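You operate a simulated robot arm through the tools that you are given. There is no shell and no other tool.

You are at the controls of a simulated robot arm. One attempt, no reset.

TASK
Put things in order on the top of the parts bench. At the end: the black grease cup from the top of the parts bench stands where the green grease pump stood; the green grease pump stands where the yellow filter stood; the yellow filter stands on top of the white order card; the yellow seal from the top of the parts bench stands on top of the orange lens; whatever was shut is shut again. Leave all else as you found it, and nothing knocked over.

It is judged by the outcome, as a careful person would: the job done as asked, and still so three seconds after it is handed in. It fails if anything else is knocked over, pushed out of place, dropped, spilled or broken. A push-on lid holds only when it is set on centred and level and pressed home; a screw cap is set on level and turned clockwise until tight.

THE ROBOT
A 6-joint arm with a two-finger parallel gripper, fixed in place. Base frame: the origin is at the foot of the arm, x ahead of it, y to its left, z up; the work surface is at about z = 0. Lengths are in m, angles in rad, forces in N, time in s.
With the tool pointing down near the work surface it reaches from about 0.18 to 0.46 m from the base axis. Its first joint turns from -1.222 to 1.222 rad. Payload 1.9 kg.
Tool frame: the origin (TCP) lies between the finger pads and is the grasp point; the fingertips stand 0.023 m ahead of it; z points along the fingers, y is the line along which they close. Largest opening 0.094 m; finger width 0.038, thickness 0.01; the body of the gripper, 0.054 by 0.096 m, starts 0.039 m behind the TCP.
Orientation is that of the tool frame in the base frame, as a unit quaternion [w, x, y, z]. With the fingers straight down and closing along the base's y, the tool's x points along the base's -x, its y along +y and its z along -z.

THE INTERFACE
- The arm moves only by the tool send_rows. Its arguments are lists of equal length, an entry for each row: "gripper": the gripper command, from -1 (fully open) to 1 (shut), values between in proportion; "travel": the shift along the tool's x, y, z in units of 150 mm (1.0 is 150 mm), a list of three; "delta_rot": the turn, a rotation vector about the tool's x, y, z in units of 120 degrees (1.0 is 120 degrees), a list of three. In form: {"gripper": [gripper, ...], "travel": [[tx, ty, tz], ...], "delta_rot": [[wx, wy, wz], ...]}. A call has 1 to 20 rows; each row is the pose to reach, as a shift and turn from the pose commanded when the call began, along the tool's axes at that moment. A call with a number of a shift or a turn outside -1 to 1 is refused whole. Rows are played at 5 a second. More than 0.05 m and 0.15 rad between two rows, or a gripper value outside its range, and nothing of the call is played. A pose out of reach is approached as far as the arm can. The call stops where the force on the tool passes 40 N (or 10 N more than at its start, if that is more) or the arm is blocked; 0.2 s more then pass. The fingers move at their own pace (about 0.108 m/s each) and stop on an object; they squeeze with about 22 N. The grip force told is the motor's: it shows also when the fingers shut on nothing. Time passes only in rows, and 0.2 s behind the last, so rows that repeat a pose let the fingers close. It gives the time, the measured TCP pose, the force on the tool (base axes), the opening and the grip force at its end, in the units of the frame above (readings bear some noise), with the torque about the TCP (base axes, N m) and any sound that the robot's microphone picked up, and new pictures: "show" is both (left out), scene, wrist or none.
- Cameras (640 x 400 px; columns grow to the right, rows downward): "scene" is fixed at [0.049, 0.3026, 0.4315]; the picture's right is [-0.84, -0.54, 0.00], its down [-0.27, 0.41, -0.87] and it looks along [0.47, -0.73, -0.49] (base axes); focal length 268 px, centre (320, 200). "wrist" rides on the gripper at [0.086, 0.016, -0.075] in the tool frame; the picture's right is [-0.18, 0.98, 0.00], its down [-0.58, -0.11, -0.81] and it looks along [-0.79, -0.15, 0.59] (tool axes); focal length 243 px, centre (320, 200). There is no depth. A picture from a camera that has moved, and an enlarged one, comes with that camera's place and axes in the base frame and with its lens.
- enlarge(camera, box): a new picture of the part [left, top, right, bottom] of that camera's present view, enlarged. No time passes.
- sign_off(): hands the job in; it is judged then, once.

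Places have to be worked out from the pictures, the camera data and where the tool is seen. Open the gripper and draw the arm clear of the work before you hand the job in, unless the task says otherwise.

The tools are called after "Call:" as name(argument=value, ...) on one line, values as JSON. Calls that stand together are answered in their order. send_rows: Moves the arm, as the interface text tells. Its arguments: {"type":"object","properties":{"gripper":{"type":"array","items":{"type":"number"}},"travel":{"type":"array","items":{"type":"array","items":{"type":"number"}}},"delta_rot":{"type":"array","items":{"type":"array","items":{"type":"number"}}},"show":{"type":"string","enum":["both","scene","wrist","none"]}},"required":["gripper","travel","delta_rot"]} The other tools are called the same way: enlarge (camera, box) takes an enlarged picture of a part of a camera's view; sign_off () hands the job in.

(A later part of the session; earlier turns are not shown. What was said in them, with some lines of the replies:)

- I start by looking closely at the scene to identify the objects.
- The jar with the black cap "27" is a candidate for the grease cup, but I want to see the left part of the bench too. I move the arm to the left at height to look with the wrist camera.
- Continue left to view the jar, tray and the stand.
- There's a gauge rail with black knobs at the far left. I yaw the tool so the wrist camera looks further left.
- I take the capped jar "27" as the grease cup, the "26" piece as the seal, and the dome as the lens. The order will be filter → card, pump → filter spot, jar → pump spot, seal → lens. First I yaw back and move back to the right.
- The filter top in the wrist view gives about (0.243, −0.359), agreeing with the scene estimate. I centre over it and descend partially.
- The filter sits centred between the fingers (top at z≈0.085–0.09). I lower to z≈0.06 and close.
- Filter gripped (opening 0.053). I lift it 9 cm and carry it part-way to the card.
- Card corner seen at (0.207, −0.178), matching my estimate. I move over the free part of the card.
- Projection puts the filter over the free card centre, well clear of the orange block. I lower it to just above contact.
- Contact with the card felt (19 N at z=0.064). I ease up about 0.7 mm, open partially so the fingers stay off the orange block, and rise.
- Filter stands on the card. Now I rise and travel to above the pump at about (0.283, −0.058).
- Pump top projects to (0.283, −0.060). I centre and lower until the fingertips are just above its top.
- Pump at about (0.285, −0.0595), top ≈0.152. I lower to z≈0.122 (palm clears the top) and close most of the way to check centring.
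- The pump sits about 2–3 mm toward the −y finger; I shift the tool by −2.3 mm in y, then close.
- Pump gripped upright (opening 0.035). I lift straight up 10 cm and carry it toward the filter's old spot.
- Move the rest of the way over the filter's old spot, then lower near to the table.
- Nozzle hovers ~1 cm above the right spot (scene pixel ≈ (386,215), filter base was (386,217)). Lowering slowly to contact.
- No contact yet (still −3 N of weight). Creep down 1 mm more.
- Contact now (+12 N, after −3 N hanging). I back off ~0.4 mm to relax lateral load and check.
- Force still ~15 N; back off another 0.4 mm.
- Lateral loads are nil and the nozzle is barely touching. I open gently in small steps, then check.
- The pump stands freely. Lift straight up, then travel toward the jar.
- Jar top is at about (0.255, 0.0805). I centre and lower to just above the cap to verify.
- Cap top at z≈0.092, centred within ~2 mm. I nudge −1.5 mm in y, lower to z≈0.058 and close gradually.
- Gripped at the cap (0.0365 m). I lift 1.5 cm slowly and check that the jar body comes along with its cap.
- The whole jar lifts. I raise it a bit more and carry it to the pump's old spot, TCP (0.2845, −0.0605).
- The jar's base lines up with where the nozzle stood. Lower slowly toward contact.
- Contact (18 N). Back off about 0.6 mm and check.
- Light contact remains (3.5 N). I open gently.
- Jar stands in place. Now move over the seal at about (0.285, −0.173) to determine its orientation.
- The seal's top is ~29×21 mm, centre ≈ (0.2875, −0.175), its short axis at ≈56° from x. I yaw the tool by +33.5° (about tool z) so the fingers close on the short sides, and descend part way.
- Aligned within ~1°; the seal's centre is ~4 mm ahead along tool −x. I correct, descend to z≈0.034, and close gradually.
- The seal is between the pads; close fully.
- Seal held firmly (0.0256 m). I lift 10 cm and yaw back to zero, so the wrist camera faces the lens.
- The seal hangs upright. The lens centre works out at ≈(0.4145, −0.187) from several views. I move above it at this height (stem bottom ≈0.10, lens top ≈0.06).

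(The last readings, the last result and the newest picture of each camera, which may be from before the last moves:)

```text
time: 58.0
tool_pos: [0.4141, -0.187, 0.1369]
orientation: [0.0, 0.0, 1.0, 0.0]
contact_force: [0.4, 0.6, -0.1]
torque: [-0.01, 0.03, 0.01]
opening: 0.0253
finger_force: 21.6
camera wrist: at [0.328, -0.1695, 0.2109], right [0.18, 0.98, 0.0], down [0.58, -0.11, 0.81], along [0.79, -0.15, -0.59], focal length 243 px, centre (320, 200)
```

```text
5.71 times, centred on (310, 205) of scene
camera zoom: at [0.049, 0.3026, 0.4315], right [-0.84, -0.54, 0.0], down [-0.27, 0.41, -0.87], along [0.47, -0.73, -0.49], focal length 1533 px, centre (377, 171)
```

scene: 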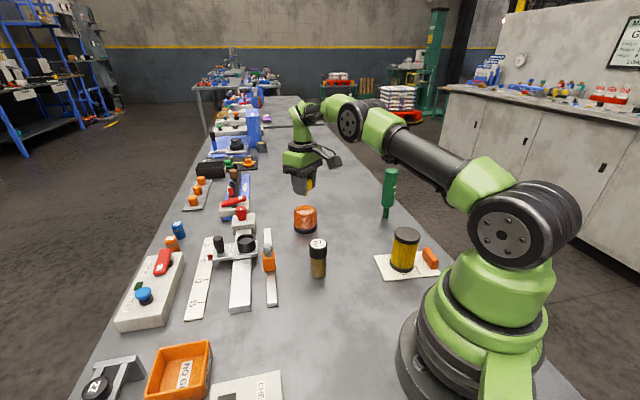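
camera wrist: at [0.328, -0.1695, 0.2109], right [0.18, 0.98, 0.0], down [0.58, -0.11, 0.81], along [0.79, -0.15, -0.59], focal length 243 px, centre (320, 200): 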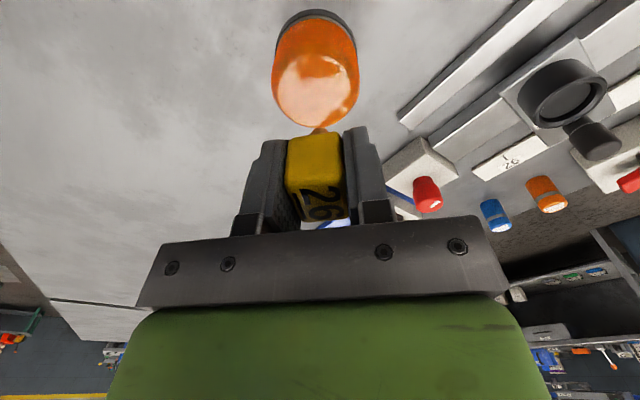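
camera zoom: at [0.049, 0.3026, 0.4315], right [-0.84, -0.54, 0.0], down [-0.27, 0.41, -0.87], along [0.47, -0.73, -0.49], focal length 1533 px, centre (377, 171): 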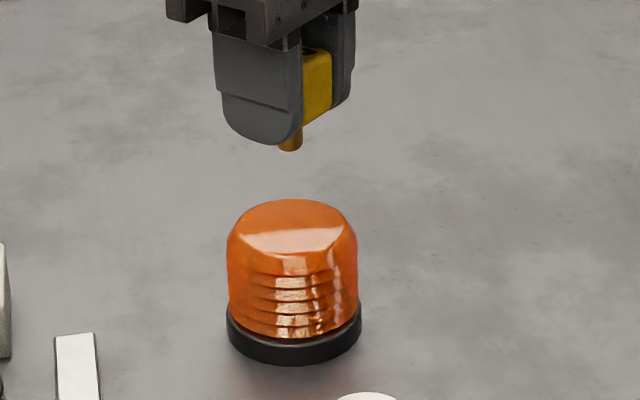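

The lens top is a flat disc ~48 mm across at z≈0.058, centred ≈(0.413, −0.189). I nudge −1 mm x, −2 mm y, and lower to ~5 mm above.

Call:
send_rows(gripper=[1, 1, 1, 1, 1], travel=[[0.007, -0.0135, 0.05], [0.007, -0.0135, 0.12], [0.007, -0.0135, 0.19], [0.007, -0.0135, 0.25], [0.007, -0.0135, 0.25]], delta_rot=[[0, 0, 0], [0, 0, 0], [0, 0, 0], [0, 0, 0], [0, 0, 0]])

Call:
enlarge(camera="wrist", box=[220, 20, 420, 180])

Call:
enlarge(camera="scene", box=[260, 170, 360, 240])

```text
time: 59.2
tool_pos: [0.4126, -0.189, 0.1]
orientation: [0.0, 0.0, 1.0, 0.0]
contact_force: [1.2, -0.3, -0.2]
torque: [0.0, 0.0, 0.01]
opening: 0.0254
finger_force: 21.8
camera wrist: at [0.3259, -0.1714, 0.1731], right [0.18, 0.98, 0.0], down [0.58, -0.11, 0.81], along [0.79, -0.15, -0.59], focal length 243 px, centre (320, 200)
```

scene: 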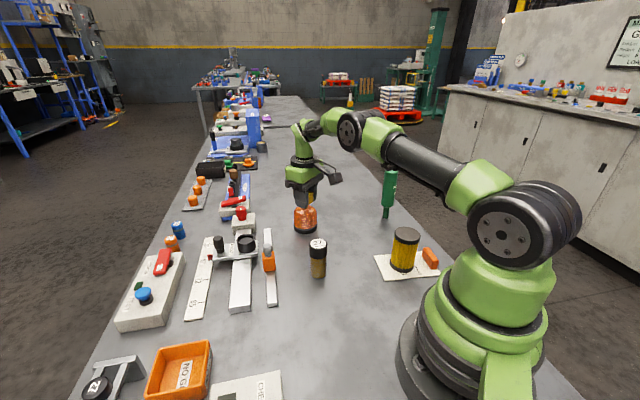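
wrist: 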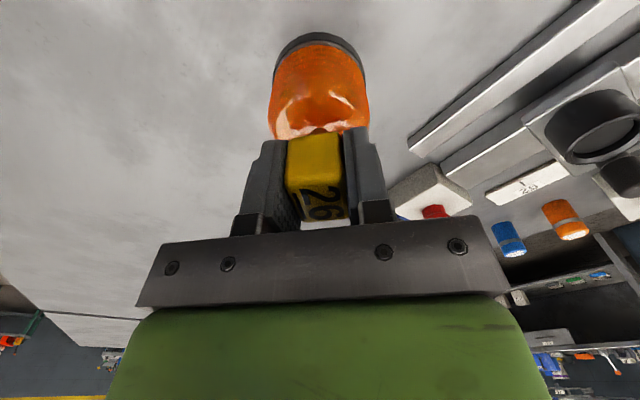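

```text
2.50 times, centred on (320, 100) of wrist
camera zoom: at [0.3259, -0.1714, 0.1731], right [0.18, 0.98, 0.0], down [0.58, -0.11, 0.81], along [0.79, -0.15, -0.59], focal length 606 px, centre (320, 450)
```

zoom: 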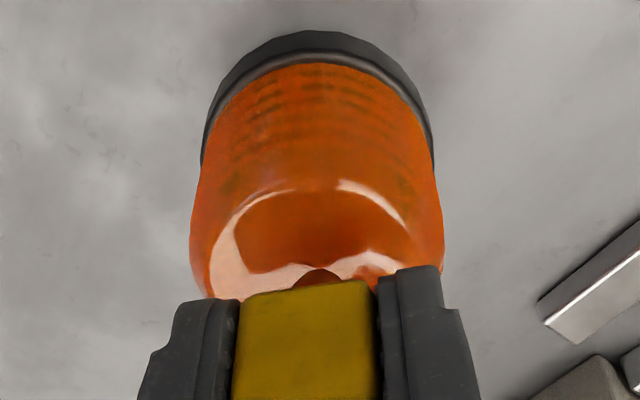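

```text
5.71 times, centred on (310, 205) of scene
camera zoom: at [0.049, 0.3026, 0.4315], right [-0.84, -0.54, 0.0], down [-0.27, 0.41, -0.87], along [0.47, -0.73, -0.49], focal length 1533 px, centre (377, 171)
```

zoom: 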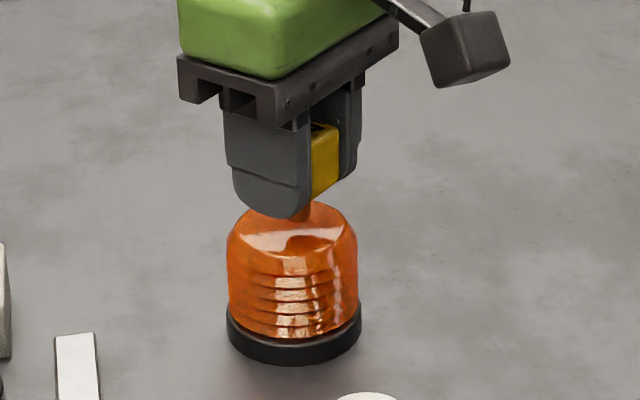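

Call:
enlarge(camera="scene", box=[290, 190, 325, 215])

Call:
enlarge(camera="wrist", box=[270, 80, 370, 150])

```text
16.00 times, centred on (308, 202) of scene
camera zoom: at [0.049, 0.3026, 0.4315], right [-0.84, -0.54, 0.0], down [-0.27, 0.41, -0.87], along [0.47, -0.73, -0.49], focal length 4293 px, centre (520, 160)
```

zoom: 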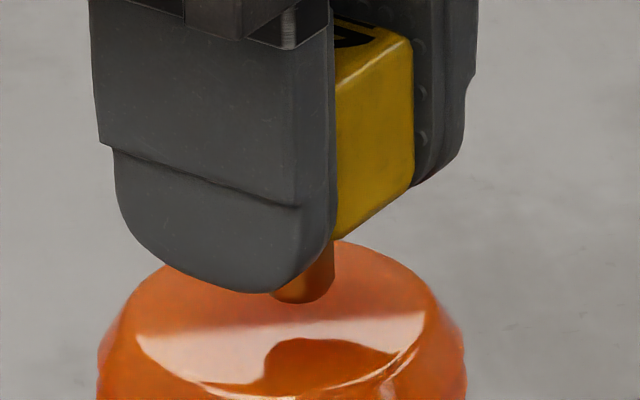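

```text
5.71 times, centred on (320, 115) of wrist
camera zoom: at [0.3259, -0.1714, 0.1731], right [0.18, 0.98, 0.0], down [0.58, -0.11, 0.81], along [0.79, -0.15, -0.59], focal length 1386 px, centre (320, 686)
```

zoom: 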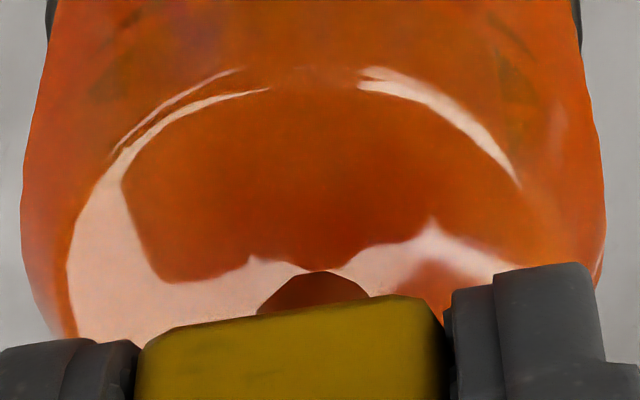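

The stem will land within ~2–3 mm of the disc centre, about 6–7 mm to go. I creep down 4.5 mm first.

Call:
send_rows(gripper=[1, 1, 1, 1], travel=[[0, 0, 0.01], [0, 0, 0.02], [0, 0, 0.03], [0, 0, 0.03]], delta_rot=[[0, 0, 0], [0, 0, 0], [0, 0, 0], [0, 0, 0]], show="none")

Call:
enlarge(camera="scene", box=[290, 190, 325, 215])

```text
time: 60.2
tool_pos: [0.4122, -0.1889, 0.0948]
orientation: [0.0, 0.0, 1.0, 0.001]
contact_force: [0.3, 0.0, -0.1]
torque: [0.0, 0.04, 0.0]
opening: 0.0255
finger_force: 22.4
```

```text
16.00 times, centred on (308, 202) of scene
camera zoom: at [0.049, 0.3026, 0.4315], right [-0.84, -0.54, 0.0], down [-0.27, 0.41, -0.87], along [0.47, -0.73, -0.49], focal length 4293 px, centre (520, 160)
```

zoom: 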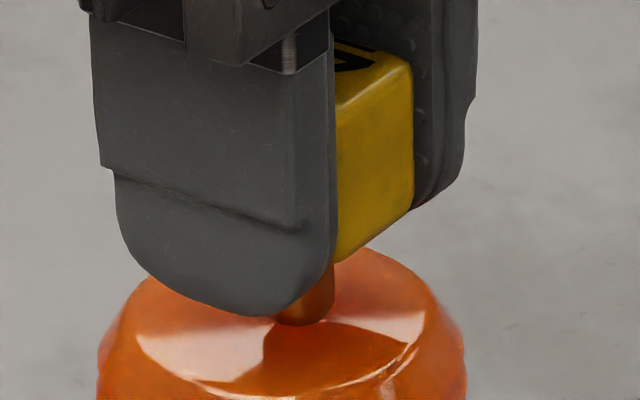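

Not yet touching. Creep 1 mm.

Call:
send_rows(gripper=[1, 1, 1], travel=[[0, 0, 0.004], [0, 0, 0.007], [0, 0, 0.007]], delta_rot=[[0, 0, 0], [0, 0, 0], [0, 0, 0]], show="none")

```text
time: 61.0
tool_pos: [0.4131, -0.1899, 0.0932]
orientation: [0.0, -0.001, 1.0, 0.0]
contact_force: [-0.5, 0.6, -1.1]
torque: [-0.01, -0.04, 0.04]
opening: 0.0257
finger_force: 21.7
```

Call:
send_rows(gripper=[1, 1, 1], travel=[[0, 0, 0.0035], [0, 0, 0.0055], [0, 0, 0.0055]], delta_rot=[[0, 0, 0], [0, 0, 0], [0, 0, 0]], show="none")

Call:
enlarge(camera="scene", box=[290, 190, 325, 215])

```text
time: 61.8
tool_pos: [0.4137, -0.19, 0.0922]
orientation: [0.0, 0.0, 1.0, 0.0]
contact_force: [0.3, -0.1, -0.1]
torque: [0.0, 0.03, -0.02]
opening: 0.0256
finger_force: 22.3
```

```text
16.00 times, centred on (308, 202) of scene
camera zoom: at [0.049, 0.3026, 0.4315], right [-0.84, -0.54, 0.0], down [-0.27, 0.41, -0.87], along [0.47, -0.73, -0.49], focal length 4293 px, centre (520, 160)
```

zoom: 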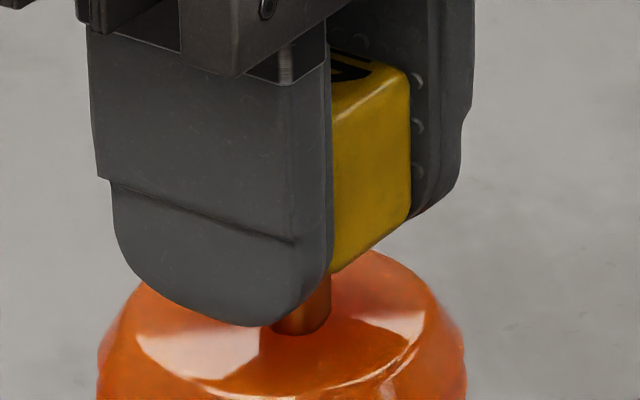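

Still hanging free. Creep another 0.7 mm.

Call:
send_rows(gripper=[1, 1, 1], travel=[[0, 0, 0.0025], [0, 0, 0.0045], [0, 0, 0.0045]], delta_rot=[[0, 0, 0], [0, 0, 0], [0, 0, 0]], show="none")

```text
time: 62.6
tool_pos: [0.4127, -0.1878, 0.0933]
orientation: [0.001, 0.0, 1.0, 0.0]
contact_force: [-2.0, 0.2, 6.4]
torque: [0.0, 0.08, 0.02]
opening: 0.0258
finger_force: 21.8
```

Contact (+6 N). I back off 0.25 mm and open gently.

Call:
send_rows(gripper=[1, 1, 0.44, 0.38, 0.3, 0.2, 0.0, 0.0], travel=[[0, 0, -0.0017], [0, 0, -0.0017], [0, 0, -0.0017], [0, 0, -0.0017], [0, 0, -0.0017], [0, 0, -0.0017], [0, 0, -0.0017], [0, 0, -0.0017]], delta_rot=[[0, 0, 0], [0, 0, 0], [0, 0, 0], [0, 0, 0], [0, 0, 0], [0, 0, 0], [0, 0, 0], [0, 0, 0]])

Call:
enlarge(camera="scene", box=[285, 180, 335, 240])

Call:
enlarge(camera="wrist", box=[220, 60, 420, 240])

```text
time: 64.4
tool_pos: [0.412, -0.1893, 0.0917]
orientation: [0.0, 0.0, 1.0, 0.0]
contact_force: [-0.8, -0.2, -0.2]
torque: [0.0, 0.01, 0.0]
opening: 0.0469
finger_force: 0.0
camera wrist: at [0.3266, -0.171, 0.1665], right [0.18, 0.98, 0.0], down [0.58, -0.11, 0.81], along [0.79, -0.15, -0.59], focal length 243 px, centre (320, 200)
```

scene: 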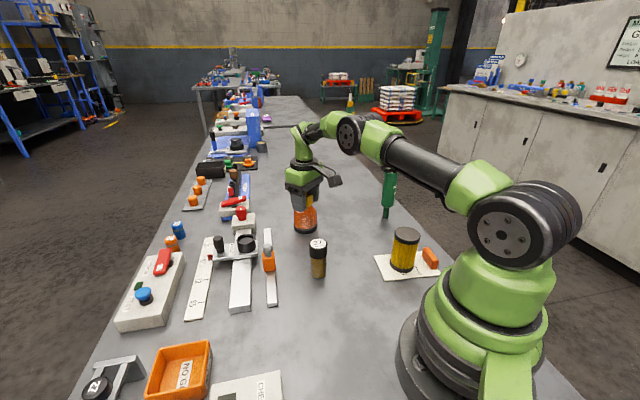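
wrist: 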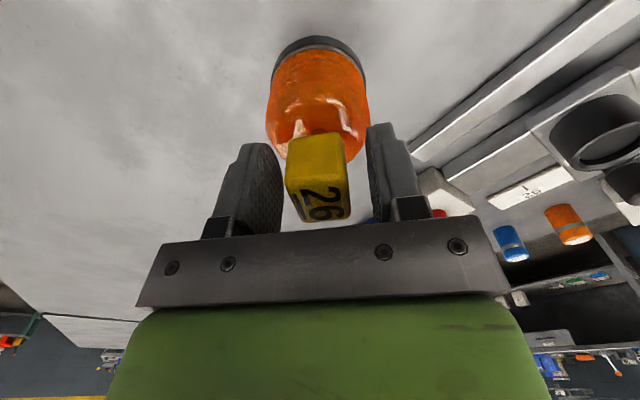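

```text
6.67 times, centred on (310, 210) of scene
camera zoom: at [0.049, 0.3026, 0.4315], right [-0.84, -0.54, 0.0], down [-0.27, 0.41, -0.87], along [0.47, -0.73, -0.49], focal length 1789 px, centre (387, 133)
```

zoom: 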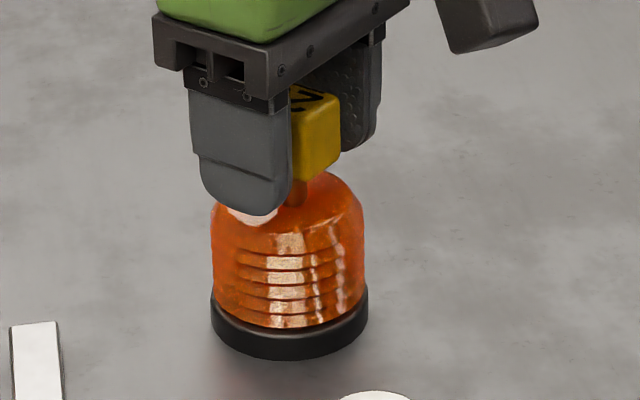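

```text
2.22 times, centred on (320, 150) of wrist
camera zoom: at [0.3266, -0.171, 0.1665], right [0.18, 0.98, 0.0], down [0.58, -0.11, 0.81], along [0.79, -0.15, -0.59], focal length 539 px, centre (320, 311)
```

zoom: 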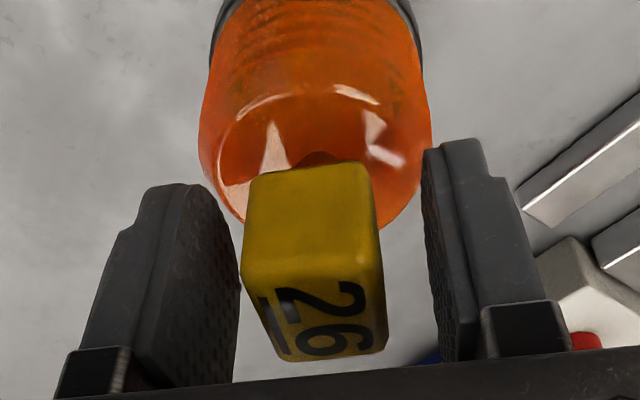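

The seal stands on its own on the lens. I open wider and rise straight up.

Call:
send_rows(gripper=[-0.4, -0.6, -0.6, -0.6, -0.6, -0.6, -0.6, -0.6], travel=[[0, 0, 0], [0, 0, 0], [0, 0, -0.05], [0, 0, -0.15], [0, 0, -0.3], [0, 0, -0.5], [0, 0, -0.7], [0, 0, -0.8]], delta_rot=[[0, 0, 0], [0, 0, 0], [0, 0, 0], [0, 0, 0], [0, 0, 0], [0, 0, 0], [0, 0, 0], [0, 0, 0]])

```text
time: 66.2
tool_pos: [0.4114, -0.1871, 0.2109]
orientation: [0.002, 0.001, 1.0, 0.001]
contact_force: [-0.3, 0.2, 0.8]
torque: [-0.03, 0.03, 0.0]
opening: 0.0751
finger_force: 0.1
out of reach, approached as far as the arm can: row 8
camera wrist: at [0.3245, -0.1685, 0.2848], right [0.19, 0.98, 0.0], down [0.58, -0.11, 0.81], along [0.79, -0.15, -0.59], focal length 243 px, centre (320, 200)
```

scene: 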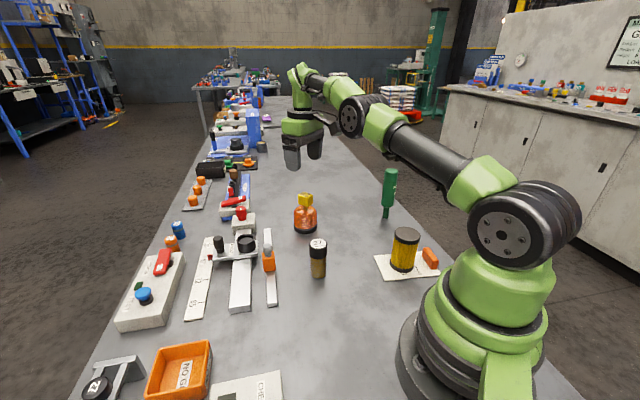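
wrist: 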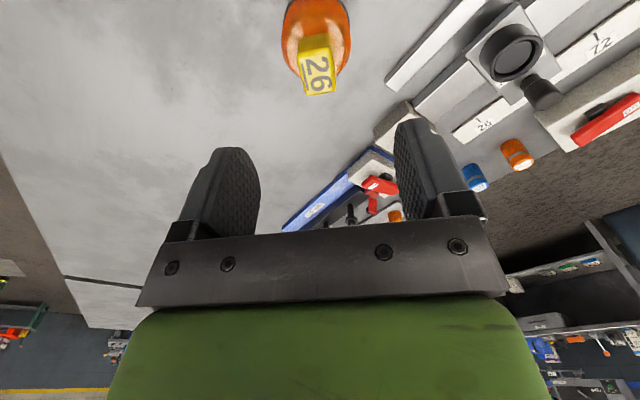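

All placed. I withdraw the arm back and up, then inspect everything.

Call:
send_rows(gripper=[-1, -1, -1, -1, -1, -1], travel=[[0.18, 0, 0], [0.36, 0, -0.1], [0.54, 0, -0.25], [0.72, 0, -0.4], [0.9, 0, -0.55], [1, 0, -0.7]], delta_rot=[[0, 0, 0], [0, 0, 0], [0, 0, 0], [0, 0, 0], [0, 0, 0], [0, 0, 0]])

Call:
enlarge(camera="scene", box=[240, 160, 460, 300])

Call:
enlarge(camera="scene", box=[270, 180, 350, 290])

```text
time: 67.6
tool_pos: [0.2627, -0.1856, 0.3179]
orientation: [0.0, 0.0, 1.0, -0.001]
contact_force: [0.2, 0.2, -0.5]
torque: [0.05, 0.03, 0.01]
opening: 0.094
finger_force: 0.0
camera wrist: at [0.1755, -0.1672, 0.3918], right [0.18, 0.98, 0.0], down [0.58, -0.11, 0.81], along [0.79, -0.15, -0.59], focal length 243 px, centre (320, 200)
```

scene: 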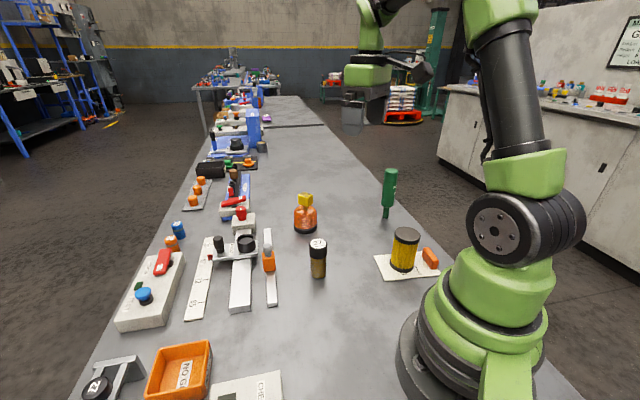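
wrist: 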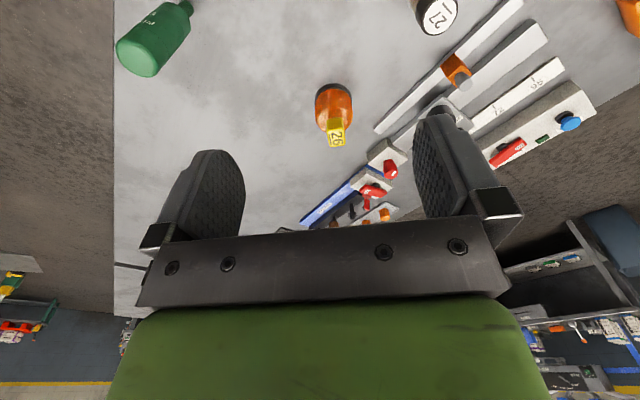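

```text
2.86 times, centred on (350, 230) of scene
camera zoom: at [0.049, 0.3026, 0.4315], right [-0.84, -0.54, 0.0], down [-0.27, 0.41, -0.87], along [0.47, -0.73, -0.49], focal length 767 px, centre (234, 114)
```

zoom: 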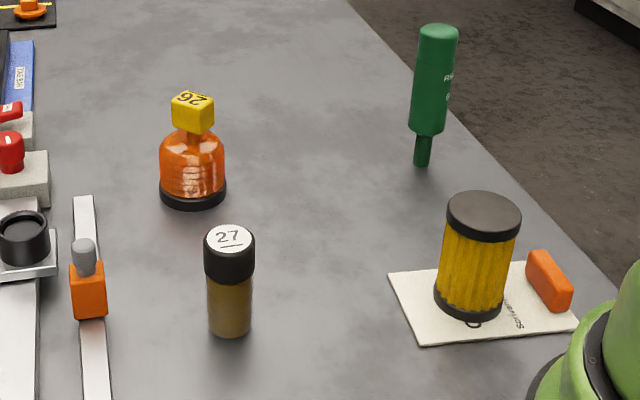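

```text
3.64 times, centred on (310, 235) of scene
camera zoom: at [0.049, 0.3026, 0.4315], right [-0.84, -0.54, 0.0], down [-0.27, 0.41, -0.87], along [0.47, -0.73, -0.49], focal length 976 px, centre (356, 73)
```

zoom: 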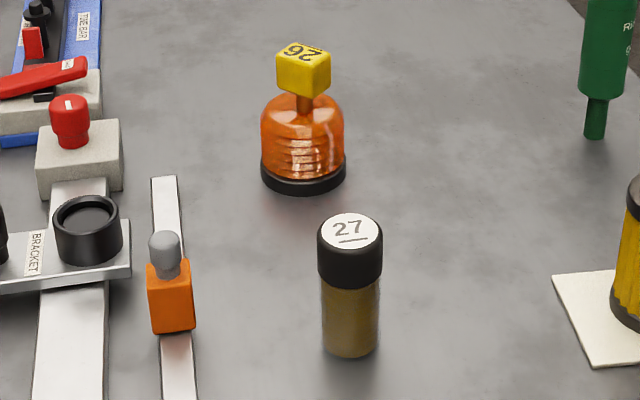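

The pump's base is at the filter's old pixel, the jar's base is at the pump's old one, and the filter stands on the card. The seal stands on the lens, nothing else has moved, and the gripper is open and clear. I hand in the job.

Call:
sign_off()

```text
The job is handed in.
```

All four pieces are where you asked, nothing was knocked over, and the job is handed in. In the last pictures all four stood upright and the arm was open and clear.

- **Filter:** it stands on the free part of the order card, clear of the orange block.
- **Grease pump:** it stands where the filter stood. I released it only once its nozzle was just touching the bench.
- **Grease cup:** it stands where the pump stood. I took the jar marked "27" with the black cap to be the grease cup. I lifted it by the cap, which stayed on.
- **Seal:** the yellow piece marked "26" stands on the flat top of the orange lens, within a few millimetres of its centre. I turned it about a third of a right angle from how it stood before.

I opened nothing, so there was nothing to shut again. From the camera views, the pump and the grease cup are within a few millimetres of the spots they replace.
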